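You operate a simulated robot arm through the tools that you are given. There is no shell and no other tool. Be economical: measure what you need, move in short steps, check, and stop when the job is done.

Carry out the task below with a simulated robot arm. There is one attempt and no reset: what you move stays moved.

TASK
Turn the turntable to 3.

It is judged by the outcome, as a careful person would: the job done as asked, and still so three seconds after it is handed in. It fails if anything else is knocked over, pushed out of place, dropped, spilled or broken.

THE ROBOT
A 6-joint arm with a two-finger parallel gripper, fixed in place. Base frame: the origin is at the foot of the arm, x ahead of it, y to its left, z up. Lengths are in m, angles in rad, forces in N, time in s.
Its first joint turns from -1.222 to 1.222 rad. Payload 1.9 kg.
Tool frame: the origin (TCP) lies between the finger pads and is the grasp point; the fingertips stand 0.023 m ahead of it; z points along the fingers, y is the line along which they close. The gripper opens to 0.094 m. The fingers are 0.038 m wide and 0.01 m thick; the gripper's body (0.054 by 0.096 m) begins 0.039 m behind the TCP.
Orientation is that of the tool frame in the base frame, as a unit quaternion [x, y, z, w]. With the fingers straight down and closing along the base's y, the tool's x points along the base's -x, its y along +y and its z along -z.

THE INTERFACE
- The arm moves only by the tool apply_moves. Its argument "deltas" is a list of rows, each a list of 3 entries, a list of its own where there are three numbers: the shift along the base's x, y, z in m, then the turn, a rotation vector about the base's x, y, z in rad, then the opening, from 0 (shut) to 1 (fully open). In form: [[[x, y, z], [ax, ay, az], jaw], ...]. A call has 1 to 12 rows; each row is the pose to reach, as a shift and turn from the pose commanded when the call began. A row lasts 0.2 s, in which the tool goes at most 0.05 m and 0.15 rad; a call with a longer step from one row to the next is refused whole, and so is a gripper value outside its range. A pose out of reach is approached as far as the arm can. The call stops where the force on the tool passes 40 N (or 10 N more than at its start, if that is more) or the arm is blocked; 0.2 s more then pass. The fingers move at their own pace (about 0.108 m/s each) and stop on an object; they squeeze with about 25 N. The grip force told is the motor's: it shows also when the fingers shut on nothing. Time passes only in rows, and 0.2 s behind the last, so rows that repeat a pose let the fingers close. It gives the time, the measured TCP pose, the force on the tool (base axes), the opening and the grip force at its end, in the units of the frame above (readings bear some noise), and new pictures: "show" is both (left out), scene, wrist or none.
- Cameras (640 x 400 px; columns grow to the right, rows downward): "scene" is fixed at [0.0225, 0.2967, 0.451]; the picture's right is [-0.93, -0.36, 0.00], its down [-0.14, 0.35, -0.93] and it looks along [0.34, -0.86, -0.37] (base axes); focal length 285 px, centre (320, 200). "wrist" rides on the gripper at [-0.039, 0, -0.044] in the tool frame; the picture's right is [0.00, -1.00, 0.00], its down [0.97, 0.00, -0.24] and it looks along [0.24, 0.00, 0.97] (tool axes); focal length 218 px, centre (320, 200).
- locate(camera, pixels): for up to 12 pixels [column, row] of the newest picture of that camera ("zoom" is the newest enlarged one), the place [x, y, z] in the base frame of the surface seen there, good to about 0.002 m, but the place of the scene camera against the robot may be out by one fixed shift of up to 0.018 m in any direction. No time passes.
- inspect(camera, box): a new picture of the part [left, top, right, bottom] of that camera's present view, enlarged. No time passes.
- job_done(): hands the job in; it is judged then, once.

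Work in short steps. Measure before you move; look again where a grasp or a placing could have gone wrong, and mend it. You have 60 turns and 120 pictures in all, the two below and enlarged ones among them. Open the gripper and draw the arm clear of the work before you hand the job in, unless the task says otherwise; then end with one line.

The tools are called after "Emit:" by a JSON object that holds its "name" and its "arguments". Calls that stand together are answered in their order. apply_moves: Moves the arm, as the interface text tells. Its arguments: {"type":"object","properties":{"deltas":{"type":"array","items":{"type":"array"}},"show":{"type":"string","enum":["both","scene","wrist","none"]}},"required":["deltas"]} The other tools are called the same way: locate (camera, pixels) gives the place of the surface under pixels of a picture; inspect (camera, box) takes an enlarged picture of a part of a camera's view; job_done () hands the job in.

At the start:

```text
clock: 0.0
tcp_pos: [0.1501, -0.2202, 0.3878]
ee_rot: [0.0, 1.0, 0.0, 0.0]
wrist_force: [0.1, -0.1, -0.5]
gripper_width: 0.0942
gripper_force: 0.1
```

scene: 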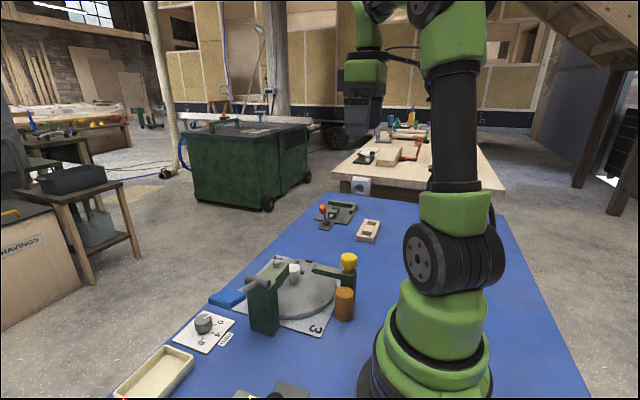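
wrist: 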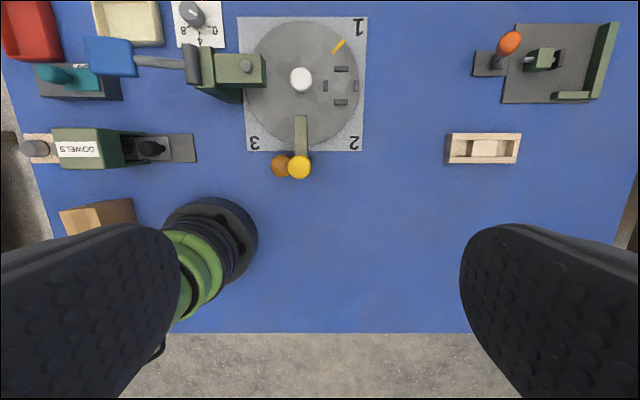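

I'll enlarge both views of the turntable to see its marks, pointer and handle.

Emit:
{"name": "inspect", "arguments": {"camera": "wrist", "box": [170, 0, 390, 190]}}

Emit:
{"name": "inspect", "arguments": {"camera": "scene", "box": [190, 230, 390, 355]}}

```text
2.11 times, centred on (280, 95) of wrist
```

zoom: 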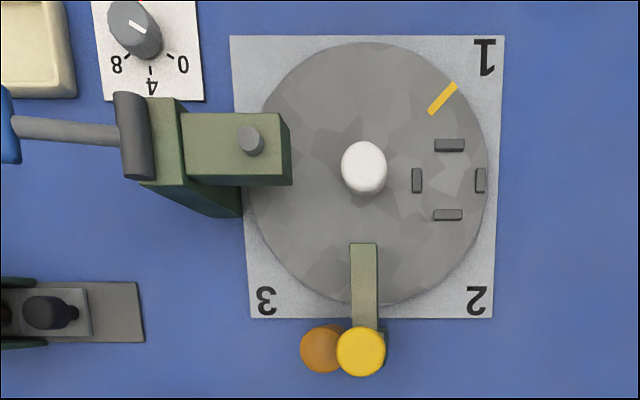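

```text
3.20 times, centred on (290, 292) of scene
```

zoom: 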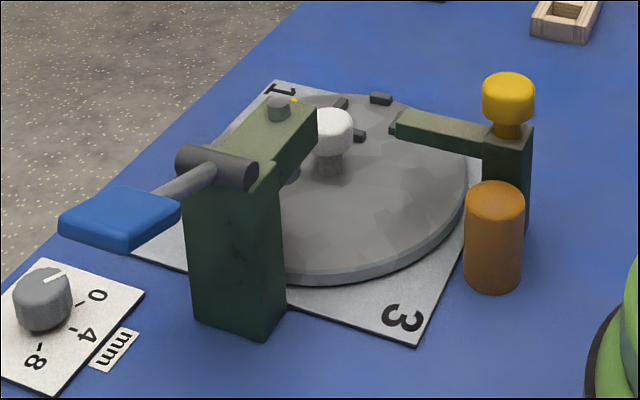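

The yellow mark is at 1, a yellow-knobbed arm lies over the rim, and an orange cylinder stands beside it. I'll measure the key points.

Emit:
{"name": "locate", "arguments": {"camera": "wrist", "pixels": [[301, 79], [338, 47], [299, 168], [301, 125], [279, 165], [255, 143], [354, 143], [358, 27], [341, 69], [313, 86], [335, 85], [270, 50]]}}

Emit:
{"name": "locate", "arguments": {"camera": "scene", "pixels": [[294, 268], [349, 260], [345, 295], [325, 272], [349, 275], [314, 327], [292, 283], [282, 282], [350, 285]]}}

Emit:
{"name": "locate", "arguments": {"camera": "zoom", "pixels": [[332, 125], [335, 160], [508, 85], [507, 130], [440, 125], [510, 150], [510, 165], [495, 195], [495, 240], [280, 275], [290, 175], [520, 210]]}}

```text
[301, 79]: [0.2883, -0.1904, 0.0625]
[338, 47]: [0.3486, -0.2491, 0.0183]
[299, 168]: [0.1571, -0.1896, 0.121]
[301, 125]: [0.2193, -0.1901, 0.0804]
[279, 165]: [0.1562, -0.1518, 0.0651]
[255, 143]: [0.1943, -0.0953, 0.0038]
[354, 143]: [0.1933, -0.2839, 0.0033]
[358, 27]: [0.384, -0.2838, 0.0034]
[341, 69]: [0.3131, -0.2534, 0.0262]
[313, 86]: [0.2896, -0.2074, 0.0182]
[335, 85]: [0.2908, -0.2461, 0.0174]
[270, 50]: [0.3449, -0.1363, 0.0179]
```

```text
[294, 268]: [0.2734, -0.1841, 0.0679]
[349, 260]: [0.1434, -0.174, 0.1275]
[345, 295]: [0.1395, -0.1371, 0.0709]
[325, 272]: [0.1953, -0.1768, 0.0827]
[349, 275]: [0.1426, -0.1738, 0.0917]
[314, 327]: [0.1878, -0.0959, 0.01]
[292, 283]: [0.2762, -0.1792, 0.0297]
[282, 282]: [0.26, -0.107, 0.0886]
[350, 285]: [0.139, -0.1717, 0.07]
```

```text
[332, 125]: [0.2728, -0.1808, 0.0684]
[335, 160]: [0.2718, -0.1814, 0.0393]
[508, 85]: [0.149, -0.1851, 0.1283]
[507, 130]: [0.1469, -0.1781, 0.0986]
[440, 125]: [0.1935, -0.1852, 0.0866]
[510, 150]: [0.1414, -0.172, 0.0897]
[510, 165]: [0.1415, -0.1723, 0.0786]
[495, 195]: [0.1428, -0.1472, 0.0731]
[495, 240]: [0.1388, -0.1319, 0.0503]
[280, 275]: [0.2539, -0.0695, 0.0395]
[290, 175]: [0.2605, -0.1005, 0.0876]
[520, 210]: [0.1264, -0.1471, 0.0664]
```

The wrist camera puts the disc centre near (0.288, -0.190), with the white knob's top at z≈0.0625. I'll check the table height in both frames, then go closer, staying high.

Emit:
{"name": "locate", "arguments": {"camera": "wrist", "pixels": [[350, 220], [420, 60], [299, 117], [299, 145], [253, 90], [246, 66], [220, 90], [193, 65], [262, 70]]}}

Emit:
{"name": "apply_moves", "arguments": {"deltas": [[[0.03, 0, 0], [0, 0, 0], 0.5], [[0.06, 0.005, -0.03], [0, 0, 0], 0.5], [[0.09, 0.01, -0.06], [0, 0, 0], 0.5], [[0.11, 0.01, -0.1], [0, 0, 0], 0.5], [[0.12, 0.01, -0.13], [0, 0, 0], 0.5]]}}

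```text
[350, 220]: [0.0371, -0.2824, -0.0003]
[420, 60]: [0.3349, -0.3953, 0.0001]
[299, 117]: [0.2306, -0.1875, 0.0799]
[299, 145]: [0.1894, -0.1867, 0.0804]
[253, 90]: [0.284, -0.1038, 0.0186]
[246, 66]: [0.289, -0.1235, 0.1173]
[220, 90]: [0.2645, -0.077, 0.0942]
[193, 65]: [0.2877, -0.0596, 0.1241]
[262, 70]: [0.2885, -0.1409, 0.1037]
```

```text
clock: 1.2
tcp_pos: [0.2682, -0.2082, 0.2572]
ee_rot: [0.001, 1.0, 0.0, 0.0]
wrist_force: [-0.3, -0.2, 0.1]
gripper_width: 0.0471
gripper_force: 0.0
```

scene: 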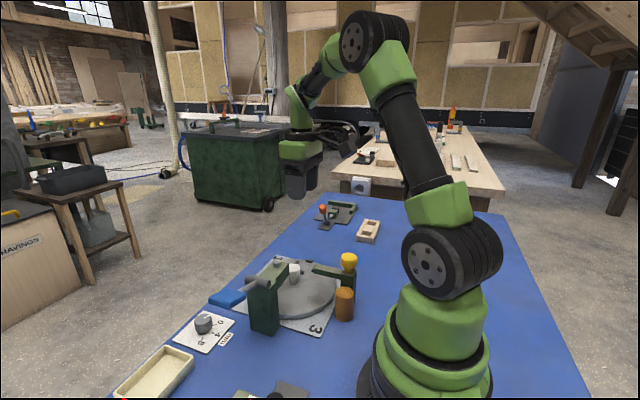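
wrist: 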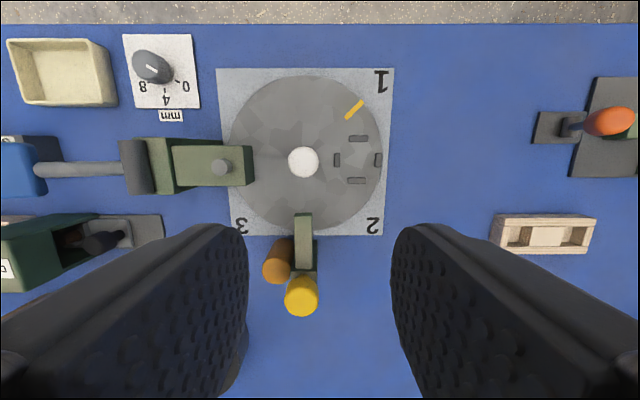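

The table reads z≈0 in the camera frame, not 0.052, so I'll watch heights on the way down. I'll zoom in on the mechanism first.

Emit:
{"name": "inspect", "arguments": {"camera": "wrist", "box": [200, 60, 400, 185]}}

Emit:
{"name": "inspect", "arguments": {"camera": "wrist", "box": [230, 200, 390, 325]}}

Emit:
{"name": "inspect", "arguments": {"camera": "scene", "box": [240, 240, 370, 340]}}

```text
3.20 times, centred on (300, 122) of wrist
```

zoom: 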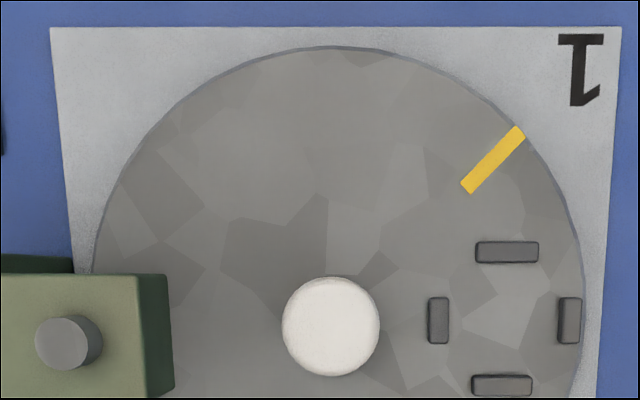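

```text
3.20 times, centred on (310, 262) of wrist
```

zoom: 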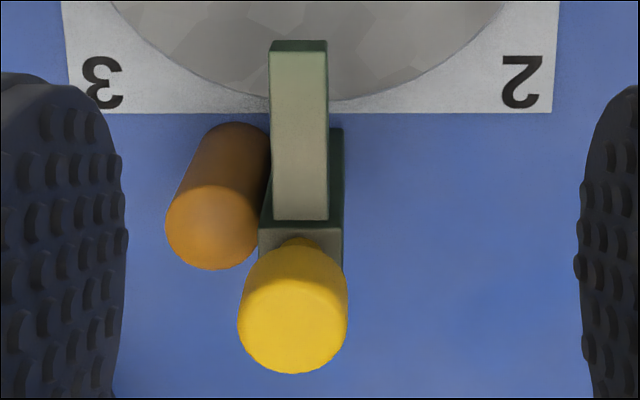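

```text
4.00 times, centred on (305, 290) of scene
```

zoom: 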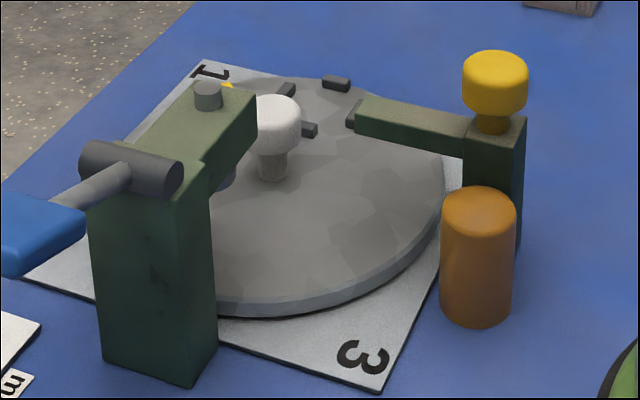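

The white knob on the spindle looks like the handle. The mark must go 180°, from 1 past 2 to 3. I'll refine the knob and disc geometry from this closer view.

Emit:
{"name": "locate", "arguments": {"camera": "wrist", "pixels": [[303, 162], [290, 162], [316, 162], [303, 149], [303, 175], [246, 167], [222, 166], [302, 215], [302, 295], [359, 103], [347, 116], [250, 182]]}}

```text
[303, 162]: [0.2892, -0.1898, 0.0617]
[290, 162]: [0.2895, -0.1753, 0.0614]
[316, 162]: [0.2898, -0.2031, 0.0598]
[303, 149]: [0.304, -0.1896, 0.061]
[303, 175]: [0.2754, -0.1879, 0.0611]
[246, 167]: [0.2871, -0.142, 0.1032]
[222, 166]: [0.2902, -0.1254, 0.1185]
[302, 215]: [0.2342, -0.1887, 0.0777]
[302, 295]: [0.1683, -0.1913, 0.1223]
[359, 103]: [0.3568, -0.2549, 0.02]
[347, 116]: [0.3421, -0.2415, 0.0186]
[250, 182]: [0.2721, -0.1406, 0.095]
```

The knob is at (0.2895, -0.1893), top 0.061 and about 29 mm wide. The press arm's top is 0.103 at y≥-0.142. I'll align above it and descend part way, then check.

Emit:
{"name": "apply_moves", "arguments": {"deltas": [[[0.0195, 0.02, -0.02], [0, 0, 0], 0.6], [[0.0205, 0.02, -0.06], [0, 0, 0], 0.6], [[0.0205, 0.02, -0.1], [0, 0, 0], 0.6], [[0.0205, 0.02, -0.135], [0, 0, 0], 0.6], [[0.0205, 0.02, -0.135], [0, 0, 0], 0.6]]}}

```text
clock: 2.4
tcp_pos: [0.2912, -0.1914, 0.122]
ee_rot: [0.0, 1.0, 0.0, -0.001]
wrist_force: [-0.3, 0.0, -0.1]
gripper_width: 0.0563
gripper_force: 0.0
```

scene: 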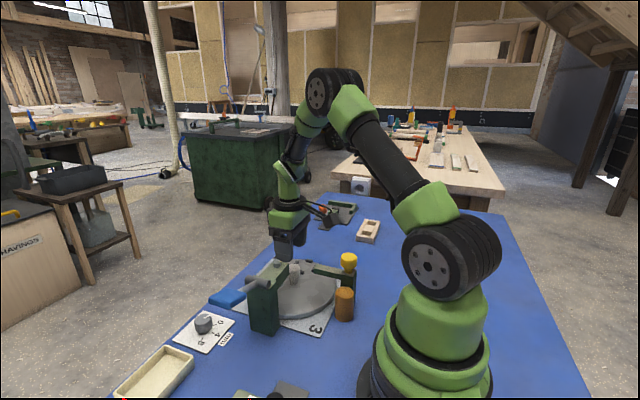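
wrist: 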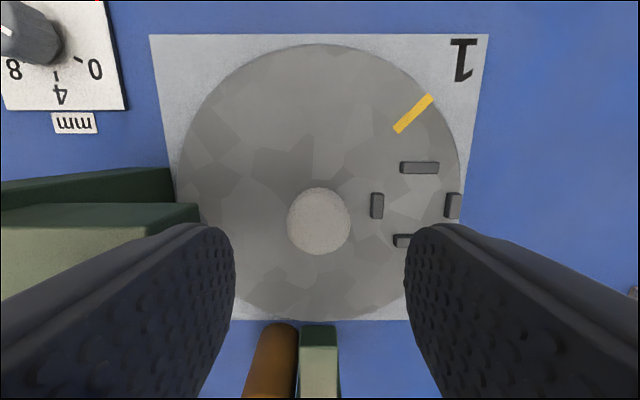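

Centred over the knob at column 319. I'll check the height gap in the scene view.

Emit:
{"name": "inspect", "arguments": {"camera": "scene", "box": [240, 200, 368, 320]}}

Emit:
{"name": "locate", "arguments": {"camera": "wrist", "pixels": [[319, 220], [288, 220], [350, 220], [220, 235], [420, 235], [195, 215]]}}

```text
3.33 times, centred on (304, 260) of scene
```

zoom: 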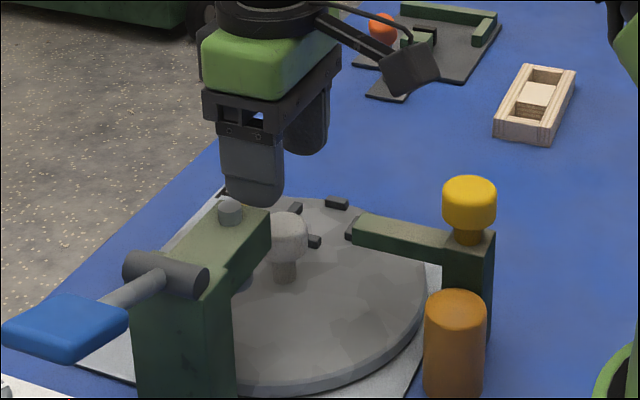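

```text
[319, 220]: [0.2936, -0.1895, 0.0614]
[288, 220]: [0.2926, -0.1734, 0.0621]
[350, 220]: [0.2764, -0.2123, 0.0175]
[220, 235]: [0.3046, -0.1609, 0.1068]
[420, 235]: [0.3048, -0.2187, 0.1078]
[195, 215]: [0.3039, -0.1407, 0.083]
```

A black box on a stalk sticks out of the wrist at zoom (410, 70). I'll locate it, since it swings with the tool.

Emit:
{"name": "locate", "arguments": {"camera": "zoom", "pixels": [[410, 70], [410, 90], [435, 75], [350, 35], [305, 145], [285, 120], [255, 200], [325, 70], [270, 225], [285, 230], [410, 230]]}}

```text
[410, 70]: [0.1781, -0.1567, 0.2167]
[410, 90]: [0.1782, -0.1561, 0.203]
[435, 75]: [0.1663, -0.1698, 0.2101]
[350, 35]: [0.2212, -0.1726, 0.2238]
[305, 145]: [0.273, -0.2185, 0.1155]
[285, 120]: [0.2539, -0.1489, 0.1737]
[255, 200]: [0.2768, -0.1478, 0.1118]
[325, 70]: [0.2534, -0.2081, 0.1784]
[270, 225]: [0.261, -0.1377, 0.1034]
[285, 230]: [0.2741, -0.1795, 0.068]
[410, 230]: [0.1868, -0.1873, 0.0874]
```

The box clears everything (bottom about 0.15 at grasp height, against the yellow knob's top at 0.125). Descending to z≈0.070, then closing on the knob.

Emit:
{"name": "apply_moves", "arguments": {"deltas": [[[-0.001, 0.0015, -0.02], [0, 0, 0], 0.6], [[-0.001, 0.0015, -0.04], [0, 0, 0], 0.6], [[-0.001, 0.0015, -0.053], [0, 0, 0], 0.6], [[-0.001, 0.0015, -0.053], [0, 0, 0], 0.6]]}}

Emit:
{"name": "inspect", "arguments": {"camera": "scene", "box": [240, 200, 368, 320]}}

```text
clock: 3.4
tcp_pos: [0.2885, -0.187, 0.0705]
ee_rot: [0.0, 1.0, 0.0, 0.0]
wrist_force: [0.5, 0.2, -0.8]
gripper_width: 0.0565
gripper_force: 0.0
```

scene: 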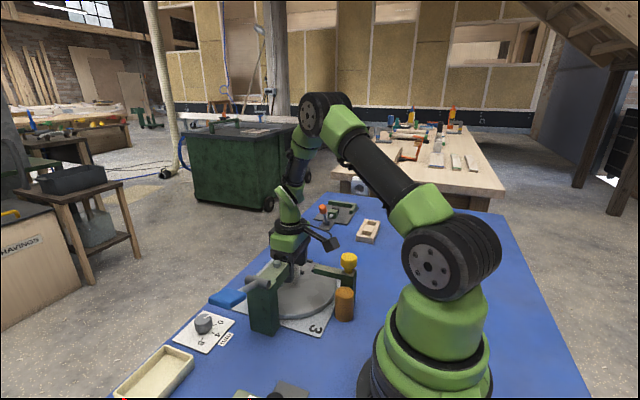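
wrist: 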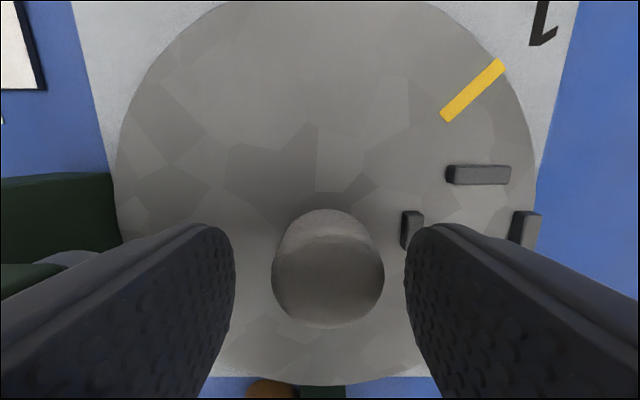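

```text
3.33 times, centred on (304, 260) of scene
```

zoom: 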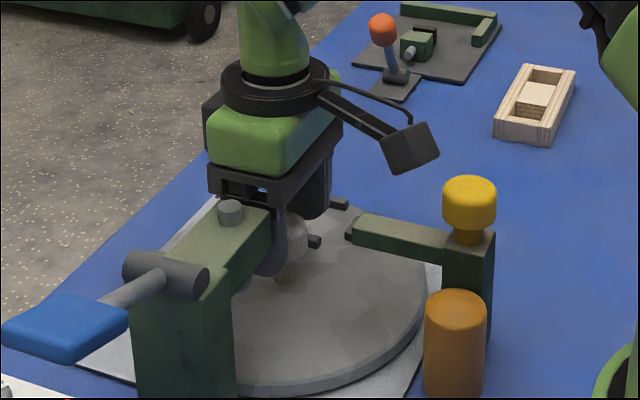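

The knob sits between the fingers, slightly right of centre (column 328). I'll shift 2 mm towards -y and close.

Emit:
{"name": "apply_moves", "arguments": {"deltas": [[[0.001, -0.002, -0.001], [0, 0, 0], 0.6], [[0.001, -0.002, -0.001], [0, 0, 0], 0.2], [[0.001, -0.002, -0.001], [0, 0, 0], 0.2], [[0.001, -0.002, -0.001], [0, 0, 0], 0.2]], "show": "wrist"}}

```text
clock: 4.4
tcp_pos: [0.2891, -0.1902, 0.0699]
ee_rot: [-0.001, 1.0, -0.001, 0.0]
wrist_force: [-0.8, -14.2, -7.9]
gripper_width: 0.0337
gripper_force: 44.9
```

wrist: 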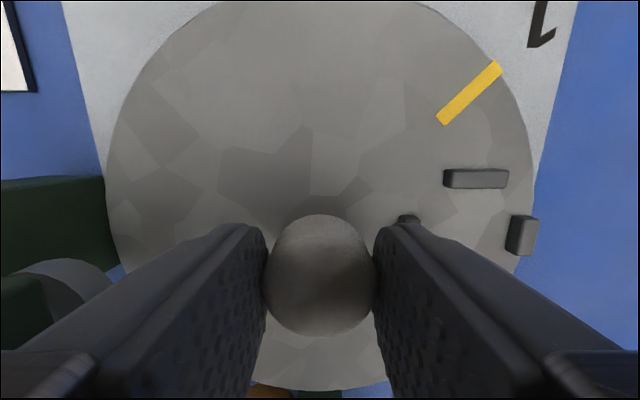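

Gripped at 0.0337 wide. The -14 N side load means I'm slightly too far in +y, so I'll ease 1.5 mm that way and try a small turn.

Emit:
{"name": "apply_moves", "arguments": {"deltas": [[[0, -0.0015, 0], [0, 0, 0], 0.2], [[0, -0.0015, 0], [0, 0, 0.1], 0.2], [[0, -0.0015, 0], [0, 0, 0.2], 0.2], [[0, -0.0015, 0], [0, 0, 0.3], 0.2]]}}

```text
clock: 5.5
tcp_pos: [0.2926, -0.1895, 0.0684]
ee_rot: [-0.148, 0.989, 0.002, -0.001]
wrist_force: [-1.0, 1.8, 2.4]
gripper_width: 0.032
gripper_force: 45.4
stopped in row 4: the force on the tool passed its limit (the readings are from after the stop); the commanded pose is now the measured one
```

scene: 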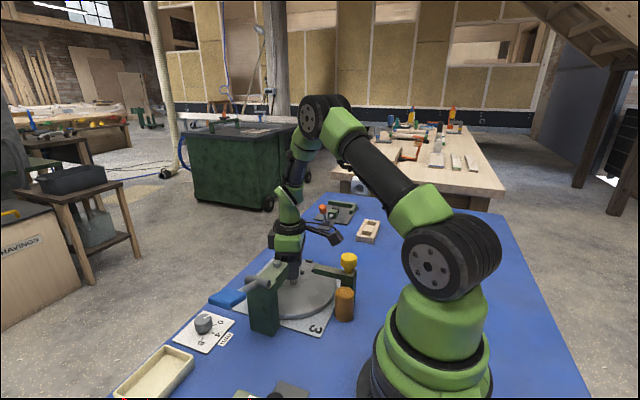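
wrist: 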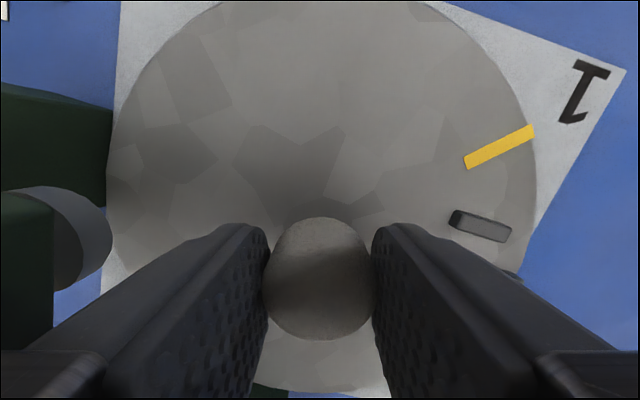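

In this view the mark still lines up with the "1", so the disc may not have moved. I'll measure.

Emit:
{"name": "locate", "arguments": {"camera": "wrist", "pixels": [[531, 130], [467, 163], [590, 90], [480, 225], [265, 135]]}}

```text
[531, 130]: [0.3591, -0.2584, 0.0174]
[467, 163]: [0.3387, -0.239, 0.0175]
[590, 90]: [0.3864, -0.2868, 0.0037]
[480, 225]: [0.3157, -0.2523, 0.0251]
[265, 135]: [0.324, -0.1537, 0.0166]
```

The disc hasn't turned; the fingers slipped on the knob. I'll recentre and try the other direction gently.

Emit:
{"name": "apply_moves", "arguments": {"deltas": [[[-0.002, 0, 0.001], [0, 0, 0], 0.5], [[-0.002, 0, 0.001], [0, 0, 0], 0.5], [[-0.002, 0, 0.001], [0, 0, 0], 0.2], [[-0.002, 0, 0.001], [0, 0, 0], 0.2], [[-0.002, 0, 0.001], [0, 0, -0.1], 0.2], [[-0.002, 0, 0.001], [0, 0, -0.2], 0.2], [[-0.002, 0, 0.001], [0, 0, -0.3], 0.2], [[-0.002, 0, 0.001], [0, 0, -0.4], 0.2]], "show": "wrist"}}

```text
clock: 7.3
tcp_pos: [0.2894, -0.1903, 0.0691]
ee_rot: [0.052, 0.999, 0.004, -0.001]
wrist_force: [4.8, 19.0, 13.9]
gripper_width: 0.0324
gripper_force: 44.5
```

wrist: 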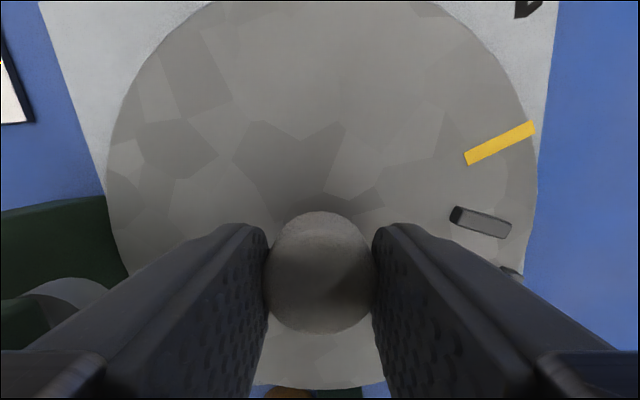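

It turned clockwise with the tool by about 0.4 rad, so it only turns from 1 towards 2 and 3. I'll continue to yaw ≈ -0.8.

Emit:
{"name": "apply_moves", "arguments": {"deltas": [[[0, 0.001, 0.001], [0, 0, -0.1], 0.2], [[0, 0.001, 0.001], [0, 0, -0.2], 0.2], [[0, 0.001, 0.001], [0, 0, -0.3], 0.2], [[0, 0.001, 0.001], [0, 0, -0.4], 0.2], [[0, 0.001, 0.001], [0, 0, -0.5], 0.2], [[0, 0.001, 0.001], [0, 0, -0.6], 0.2], [[0, 0.001, 0.001], [0, 0, -0.7], 0.2]]}}

```text
clock: 8.9
tcp_pos: [0.2884, -0.1894, 0.0709]
ee_rot: [0.392, 0.92, 0.002, 0.0]
wrist_force: [9.2, -9.9, -36.9]
gripper_width: 0.0323
gripper_force: 45.0
```

scene: 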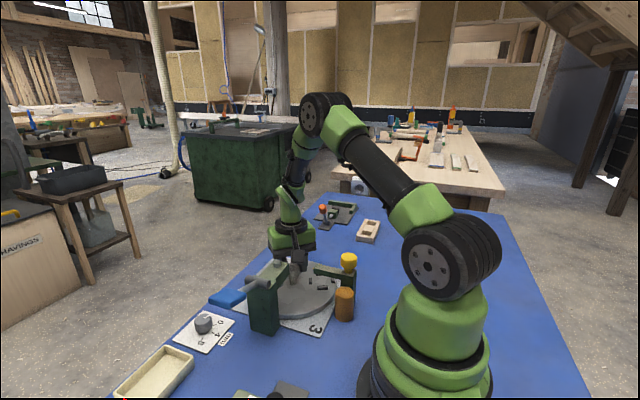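
wrist: 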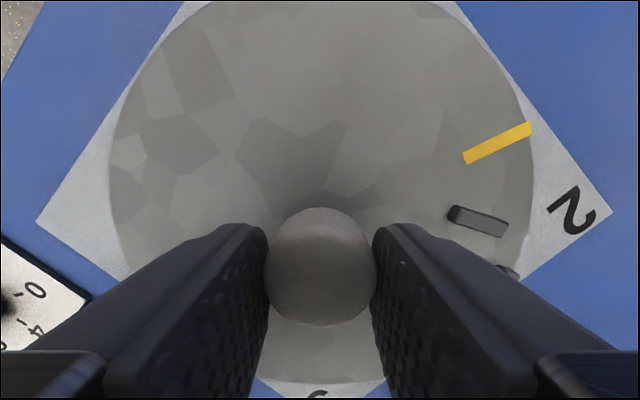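

Good: the mark is nearing 2. I'll open, swing back by 1.6 rad and regrip.

Emit:
{"name": "apply_moves", "arguments": {"deltas": [[[0, 0, -0.001], [0, 0, 0], 0.55], [[0, 0, -0.001], [0, 0, 0], 0.55], [[0, 0, -0.001], [0, 0, 0.15], 0.55], [[0, 0, -0.001], [0, 0, 0.3], 0.55], [[0, 0, -0.001], [0, 0, 0.45], 0.55], [[0, 0, -0.001], [0, 0, 0.6], 0.55], [[0, 0, -0.001], [0, 0, 0.75], 0.55], [[0, 0, -0.001], [0, 0, 0.9], 0.55], [[0, 0, -0.001], [0, 0, 1.05], 0.55], [[0, 0, -0.001], [0, 0, 1.2], 0.55], [[0, 0, -0.001], [0, 0, 1.35], 0.55], [[0, 0, -0.001], [0, 0, 1.5], 0.55]]}}

```text
clock: 11.5
tcp_pos: [0.2892, -0.1883, 0.0688]
ee_rot: [-0.344, 0.939, 0.002, -0.001]
wrist_force: [0.2, 0.2, 0.4]
gripper_width: 0.0518
gripper_force: 0.0
```

scene: 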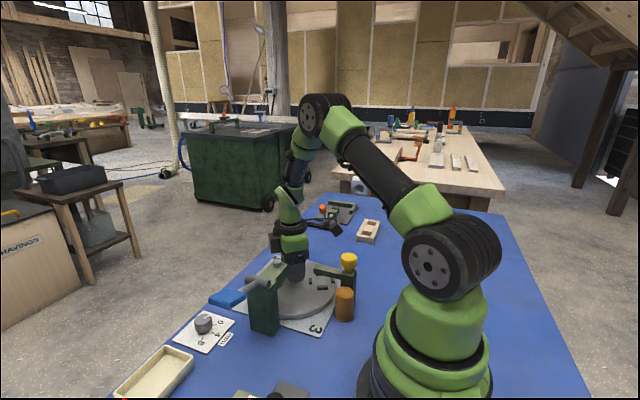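
wrist: 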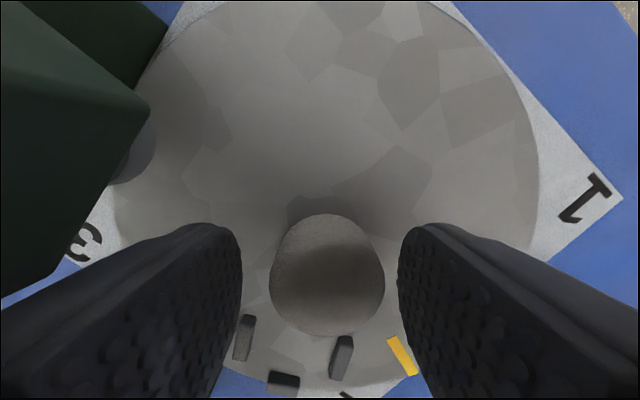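

Measuring the mark's present angle before regripping.

Emit:
{"name": "locate", "arguments": {"camera": "wrist", "pixels": [[391, 342], [412, 372], [327, 225]]}}

Emit:
{"name": "apply_moves", "arguments": {"deltas": [[[0.0012, -0.0015, 0.001], [0, 0, 0], 0.55], [[0.0012, -0.0015, 0.001], [0, 0, 0], 0.2], [[0.0012, -0.0015, 0.001], [0, 0, 0], 0.2], [[0.0012, -0.0015, 0.001], [0, 0, 0], 0.2]], "show": "none"}}

```text
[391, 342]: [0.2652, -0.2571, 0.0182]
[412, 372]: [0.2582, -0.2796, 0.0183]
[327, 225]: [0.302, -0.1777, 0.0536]
```

```text
clock: 12.5
tcp_pos: [0.2895, -0.1902, 0.0714]
ee_rot: [-0.342, 0.94, 0.002, -0.001]
wrist_force: [9.5, -9.5, -13.0]
gripper_width: 0.0335
gripper_force: 45.3
```

The mark is at -109.4° and the target is -225°, so 2.02 rad remain. I'll turn 1.5 rad clockwise now.

Emit:
{"name": "apply_moves", "arguments": {"deltas": [[[0, 0, -0.0005], [0, 0, -0.125], 0.2], [[0, 0, -0.0005], [0, 0, -0.25], 0.2], [[0, 0, -0.0005], [0, 0, -0.375], 0.2], [[0, 0, -0.0005], [0, 0, -0.5], 0.2], [[0, 0, -0.0005], [0, 0, -0.625], 0.2], [[0, 0, -0.0005], [0, 0, -0.75], 0.2], [[0, 0, -0.0005], [0, 0, -0.875], 0.2], [[0, 0, -0.0005], [0, 0, -1.0], 0.2], [[0, 0, -0.0005], [0, 0, -1.125], 0.2], [[0, 0, -0.0005], [0, 0, -1.25], 0.2], [[0, 0, -0.0005], [0, 0, -1.375], 0.2], [[0, 0, -0.0005], [0, 0, -1.5], 0.2]]}}

```text
clock: 15.1
tcp_pos: [0.2897, -0.1909, 0.0699]
ee_rot: [0.392, 0.92, 0.004, 0.0]
wrist_force: [-15.0, 10.3, 34.7]
gripper_width: 0.0338
gripper_force: 45.2
```

scene: 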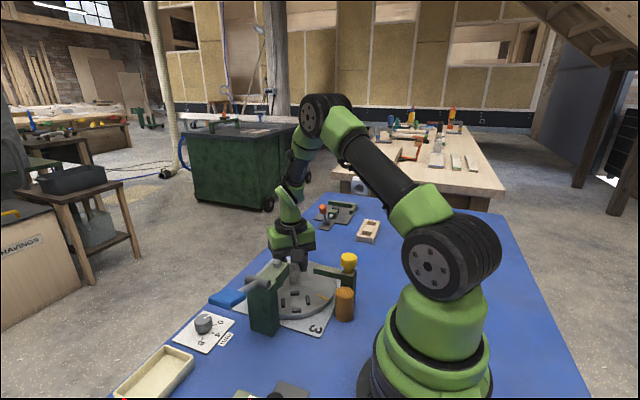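
wrist: 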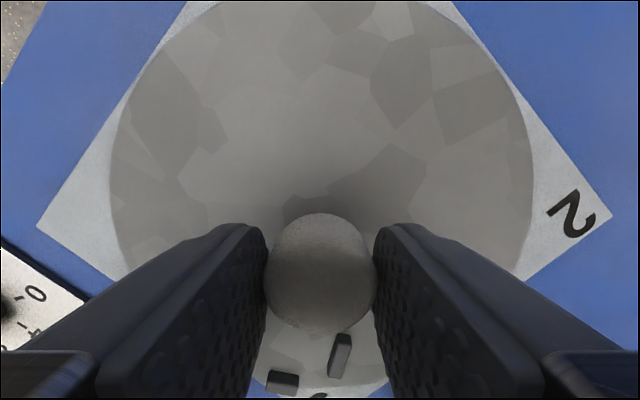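

About 0.5 rad left. I'll release, swing back 0.75 rad and regrip.

Emit:
{"name": "apply_moves", "arguments": {"deltas": [[[0, 0, 0.0005], [0, 0, 0], 0.55], [[0, 0, 0.0005], [0, 0, 0], 0.55], [[0, 0, 0.0005], [0, 0, 0.15], 0.55], [[0, 0, 0.0005], [0, 0, 0.3], 0.55], [[0, 0, 0.0005], [0, 0, 0.45], 0.55], [[0, 0, 0.0005], [0, 0, 0.6], 0.55], [[0, 0, 0.0005], [0, 0, 0.75], 0.55], [[0, 0, 0.0005], [0, 0, 0.9], 0.55], [[0, 0, 0.0005], [0, 0, 1.05], 0.55]]}}

Emit:
{"name": "inspect", "arguments": {"camera": "scene", "box": [240, 240, 368, 340]}}

```text
clock: 17.1
tcp_pos: [0.2893, -0.1904, 0.0702]
ee_rot: [-0.125, 0.992, 0.003, -0.001]
wrist_force: [-0.1, -0.3, -0.9]
gripper_width: 0.0517
gripper_force: 0.0
```

scene: 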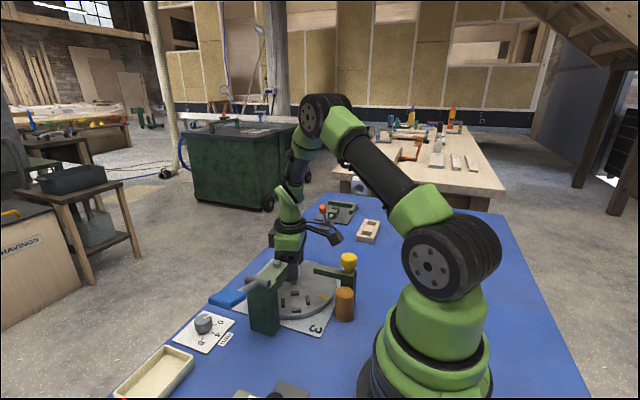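
wrist: 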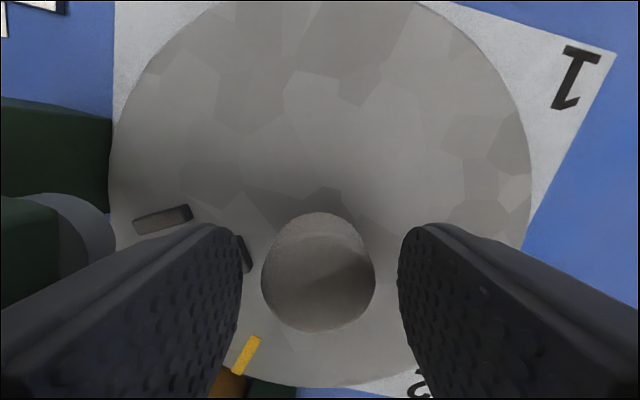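

```text
4.00 times, centred on (304, 290) of scene
```

zoom: 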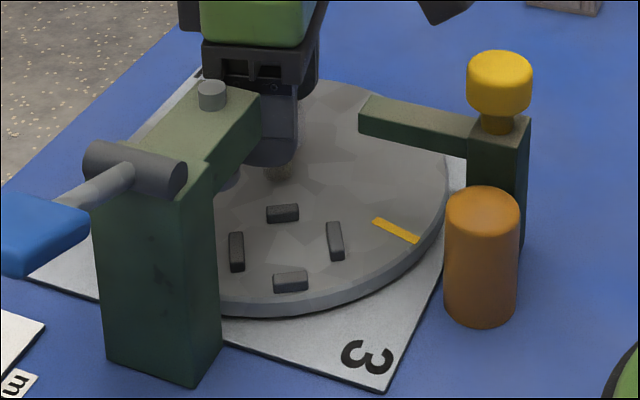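

Measuring the mark from both views.

Emit:
{"name": "locate", "arguments": {"camera": "wrist", "pixels": [[255, 340], [239, 370]]}}

Emit:
{"name": "locate", "arguments": {"camera": "zoom", "pixels": [[376, 220], [416, 240], [365, 357], [383, 386]]}}

Emit:
{"name": "apply_moves", "arguments": {"deltas": [[[0, 0, 0], [0, 0, 0], 0.2], [[0, 0, 0], [0, 0, 0], 0.2], [[0, 0, 0], [0, 0, 0], 0.2]], "show": "none"}}

```text
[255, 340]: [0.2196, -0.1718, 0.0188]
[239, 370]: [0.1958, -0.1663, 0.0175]
```

```text
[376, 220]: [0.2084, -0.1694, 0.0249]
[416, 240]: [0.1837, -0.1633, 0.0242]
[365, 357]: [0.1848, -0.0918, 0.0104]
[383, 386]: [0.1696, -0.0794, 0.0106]
```

```text
clock: 17.9
tcp_pos: [0.2899, -0.1904, 0.0722]
ee_rot: [-0.125, 0.992, 0.004, -0.001]
wrist_force: [-4.1, 12.0, 5.4]
gripper_width: 0.0324
gripper_force: 44.6
```

The mark is at 165.7° and the target is 135°, so 0.536 rad remain. Turning that much clockwise.

Emit:
{"name": "apply_moves", "arguments": {"deltas": [[[0, 0, 0], [0, 0, -0.1], 0.2], [[0, 0, 0], [0, 0, -0.2], 0.2], [[0, 0, 0], [0, 0, -0.3], 0.2], [[0, 0, 0], [0, 0, -0.4], 0.2], [[0, 0, 0], [0, 0, -0.48], 0.2], [[0, 0, 0], [0, 0, -0.536], 0.2], [[0, 0, 0], [0, 0, -0.536], 0.2]]}}

Emit:
{"name": "inspect", "arguments": {"camera": "scene", "box": [240, 240, 368, 340]}}

```text
clock: 19.5
tcp_pos: [0.2904, -0.1902, 0.0713]
ee_rot: [0.144, 0.99, 0.003, -0.001]
wrist_force: [-3.1, 3.2, -2.2]
gripper_width: 0.0323
gripper_force: 45.1
```

scene: 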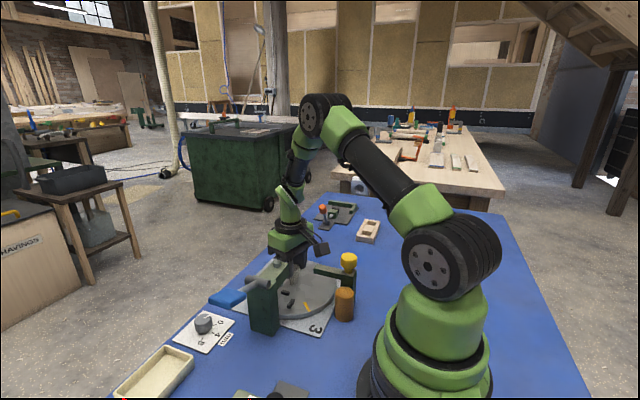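
wrist: 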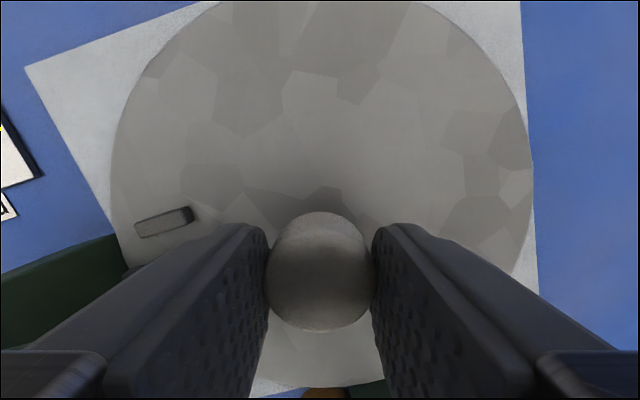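

```text
4.00 times, centred on (304, 290) of scene
```

zoom: 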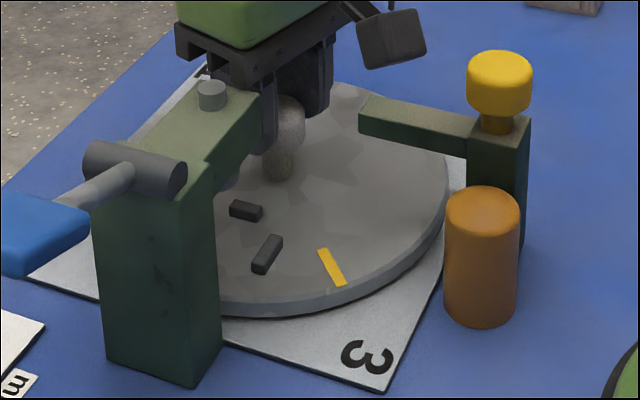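

Checking the mark's angle in the enlarged view.

Emit:
{"name": "locate", "arguments": {"camera": "zoom", "pixels": [[323, 250], [341, 284], [332, 267]]}}

```text
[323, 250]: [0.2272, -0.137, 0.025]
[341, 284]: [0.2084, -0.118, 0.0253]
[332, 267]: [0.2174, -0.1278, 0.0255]
```

The mark is at about 135°, pointing at corner 3. I'll release and lift straight up clear.

Emit:
{"name": "apply_moves", "arguments": {"deltas": [[[0, 0, 0], [0, 0, 0], 0.55], [[0, 0, 0], [0, 0, 0], 0.55], [[0, 0, 0.03], [0, 0, 0], 0.55], [[0, 0, 0.07], [0, 0, 0], 0.55], [[0, 0, 0.11], [0, 0, 0], 0.55], [[0, 0, 0.15], [0, 0, 0], 0.55], [[-0.03, -0.02, 0.19], [0, 0, 0], 1], [[-0.06, -0.02, 0.21], [0, 0, 0], 1]]}}

Emit:
{"name": "inspect", "arguments": {"camera": "scene", "box": [240, 240, 368, 340]}}

```text
refused: row 7 steps farther than a row can; nothing moved
```

```text
4.00 times, centred on (304, 290) of scene
```

zoom: 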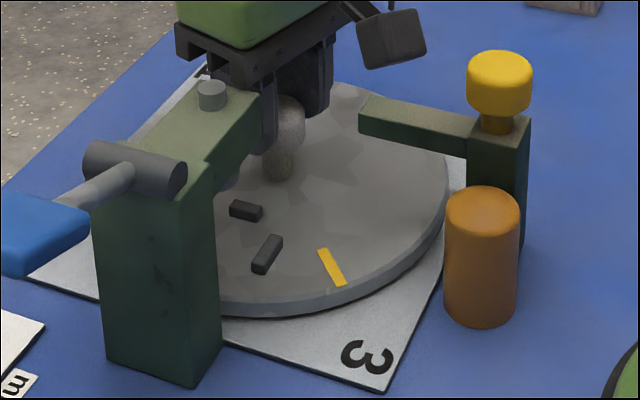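

That call was refused because row 7's step was too long, so I'm repeating it with shorter steps.

Emit:
{"name": "apply_moves", "arguments": {"deltas": [[[0, 0, 0], [0, 0, 0], 0.55], [[0, 0, 0], [0, 0, 0], 0.55], [[0, 0, 0.03], [0, 0, 0], 0.55], [[0, 0, 0.07], [0, 0, 0], 0.55], [[0, 0, 0.11], [0, 0, 0], 0.55], [[0, 0, 0.15], [0, 0, 0], 0.55], [[-0.02, -0.01, 0.18], [0, 0, 0], 1], [[-0.04, -0.02, 0.21], [0, 0, 0], 1]]}}

Emit:
{"name": "inspect", "arguments": {"camera": "wrist", "box": [180, 20, 440, 240]}}

```text
clock: 21.3
tcp_pos: [0.2524, -0.2102, 0.2805]
ee_rot: [0.143, 0.99, 0.003, -0.001]
wrist_force: [0.5, 0.6, 1.0]
gripper_width: 0.0941
gripper_force: 0.0
```

scene: 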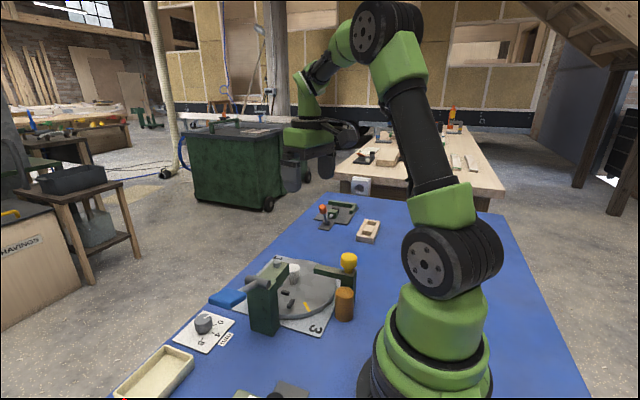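
wrist: 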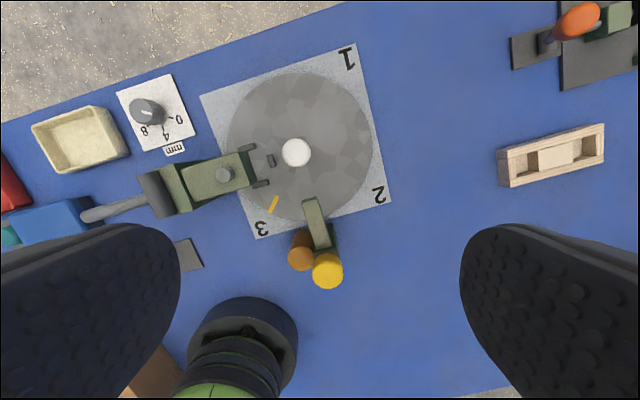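

```text
1.82 times, centred on (310, 130) of wrist
```

zoom: 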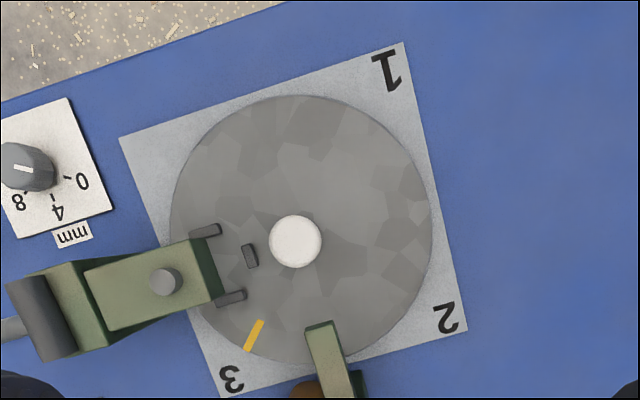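

The mark points at 3, nothing else has moved and the arm is clear, so I'm handing in.

Emit:
{"name": "job_done", "arguments": {}}

```text
The job is handed in.
```

The turntable is turned to 3: its yellow mark points at corner 3, and the arm is open and clear with nothing else moved.
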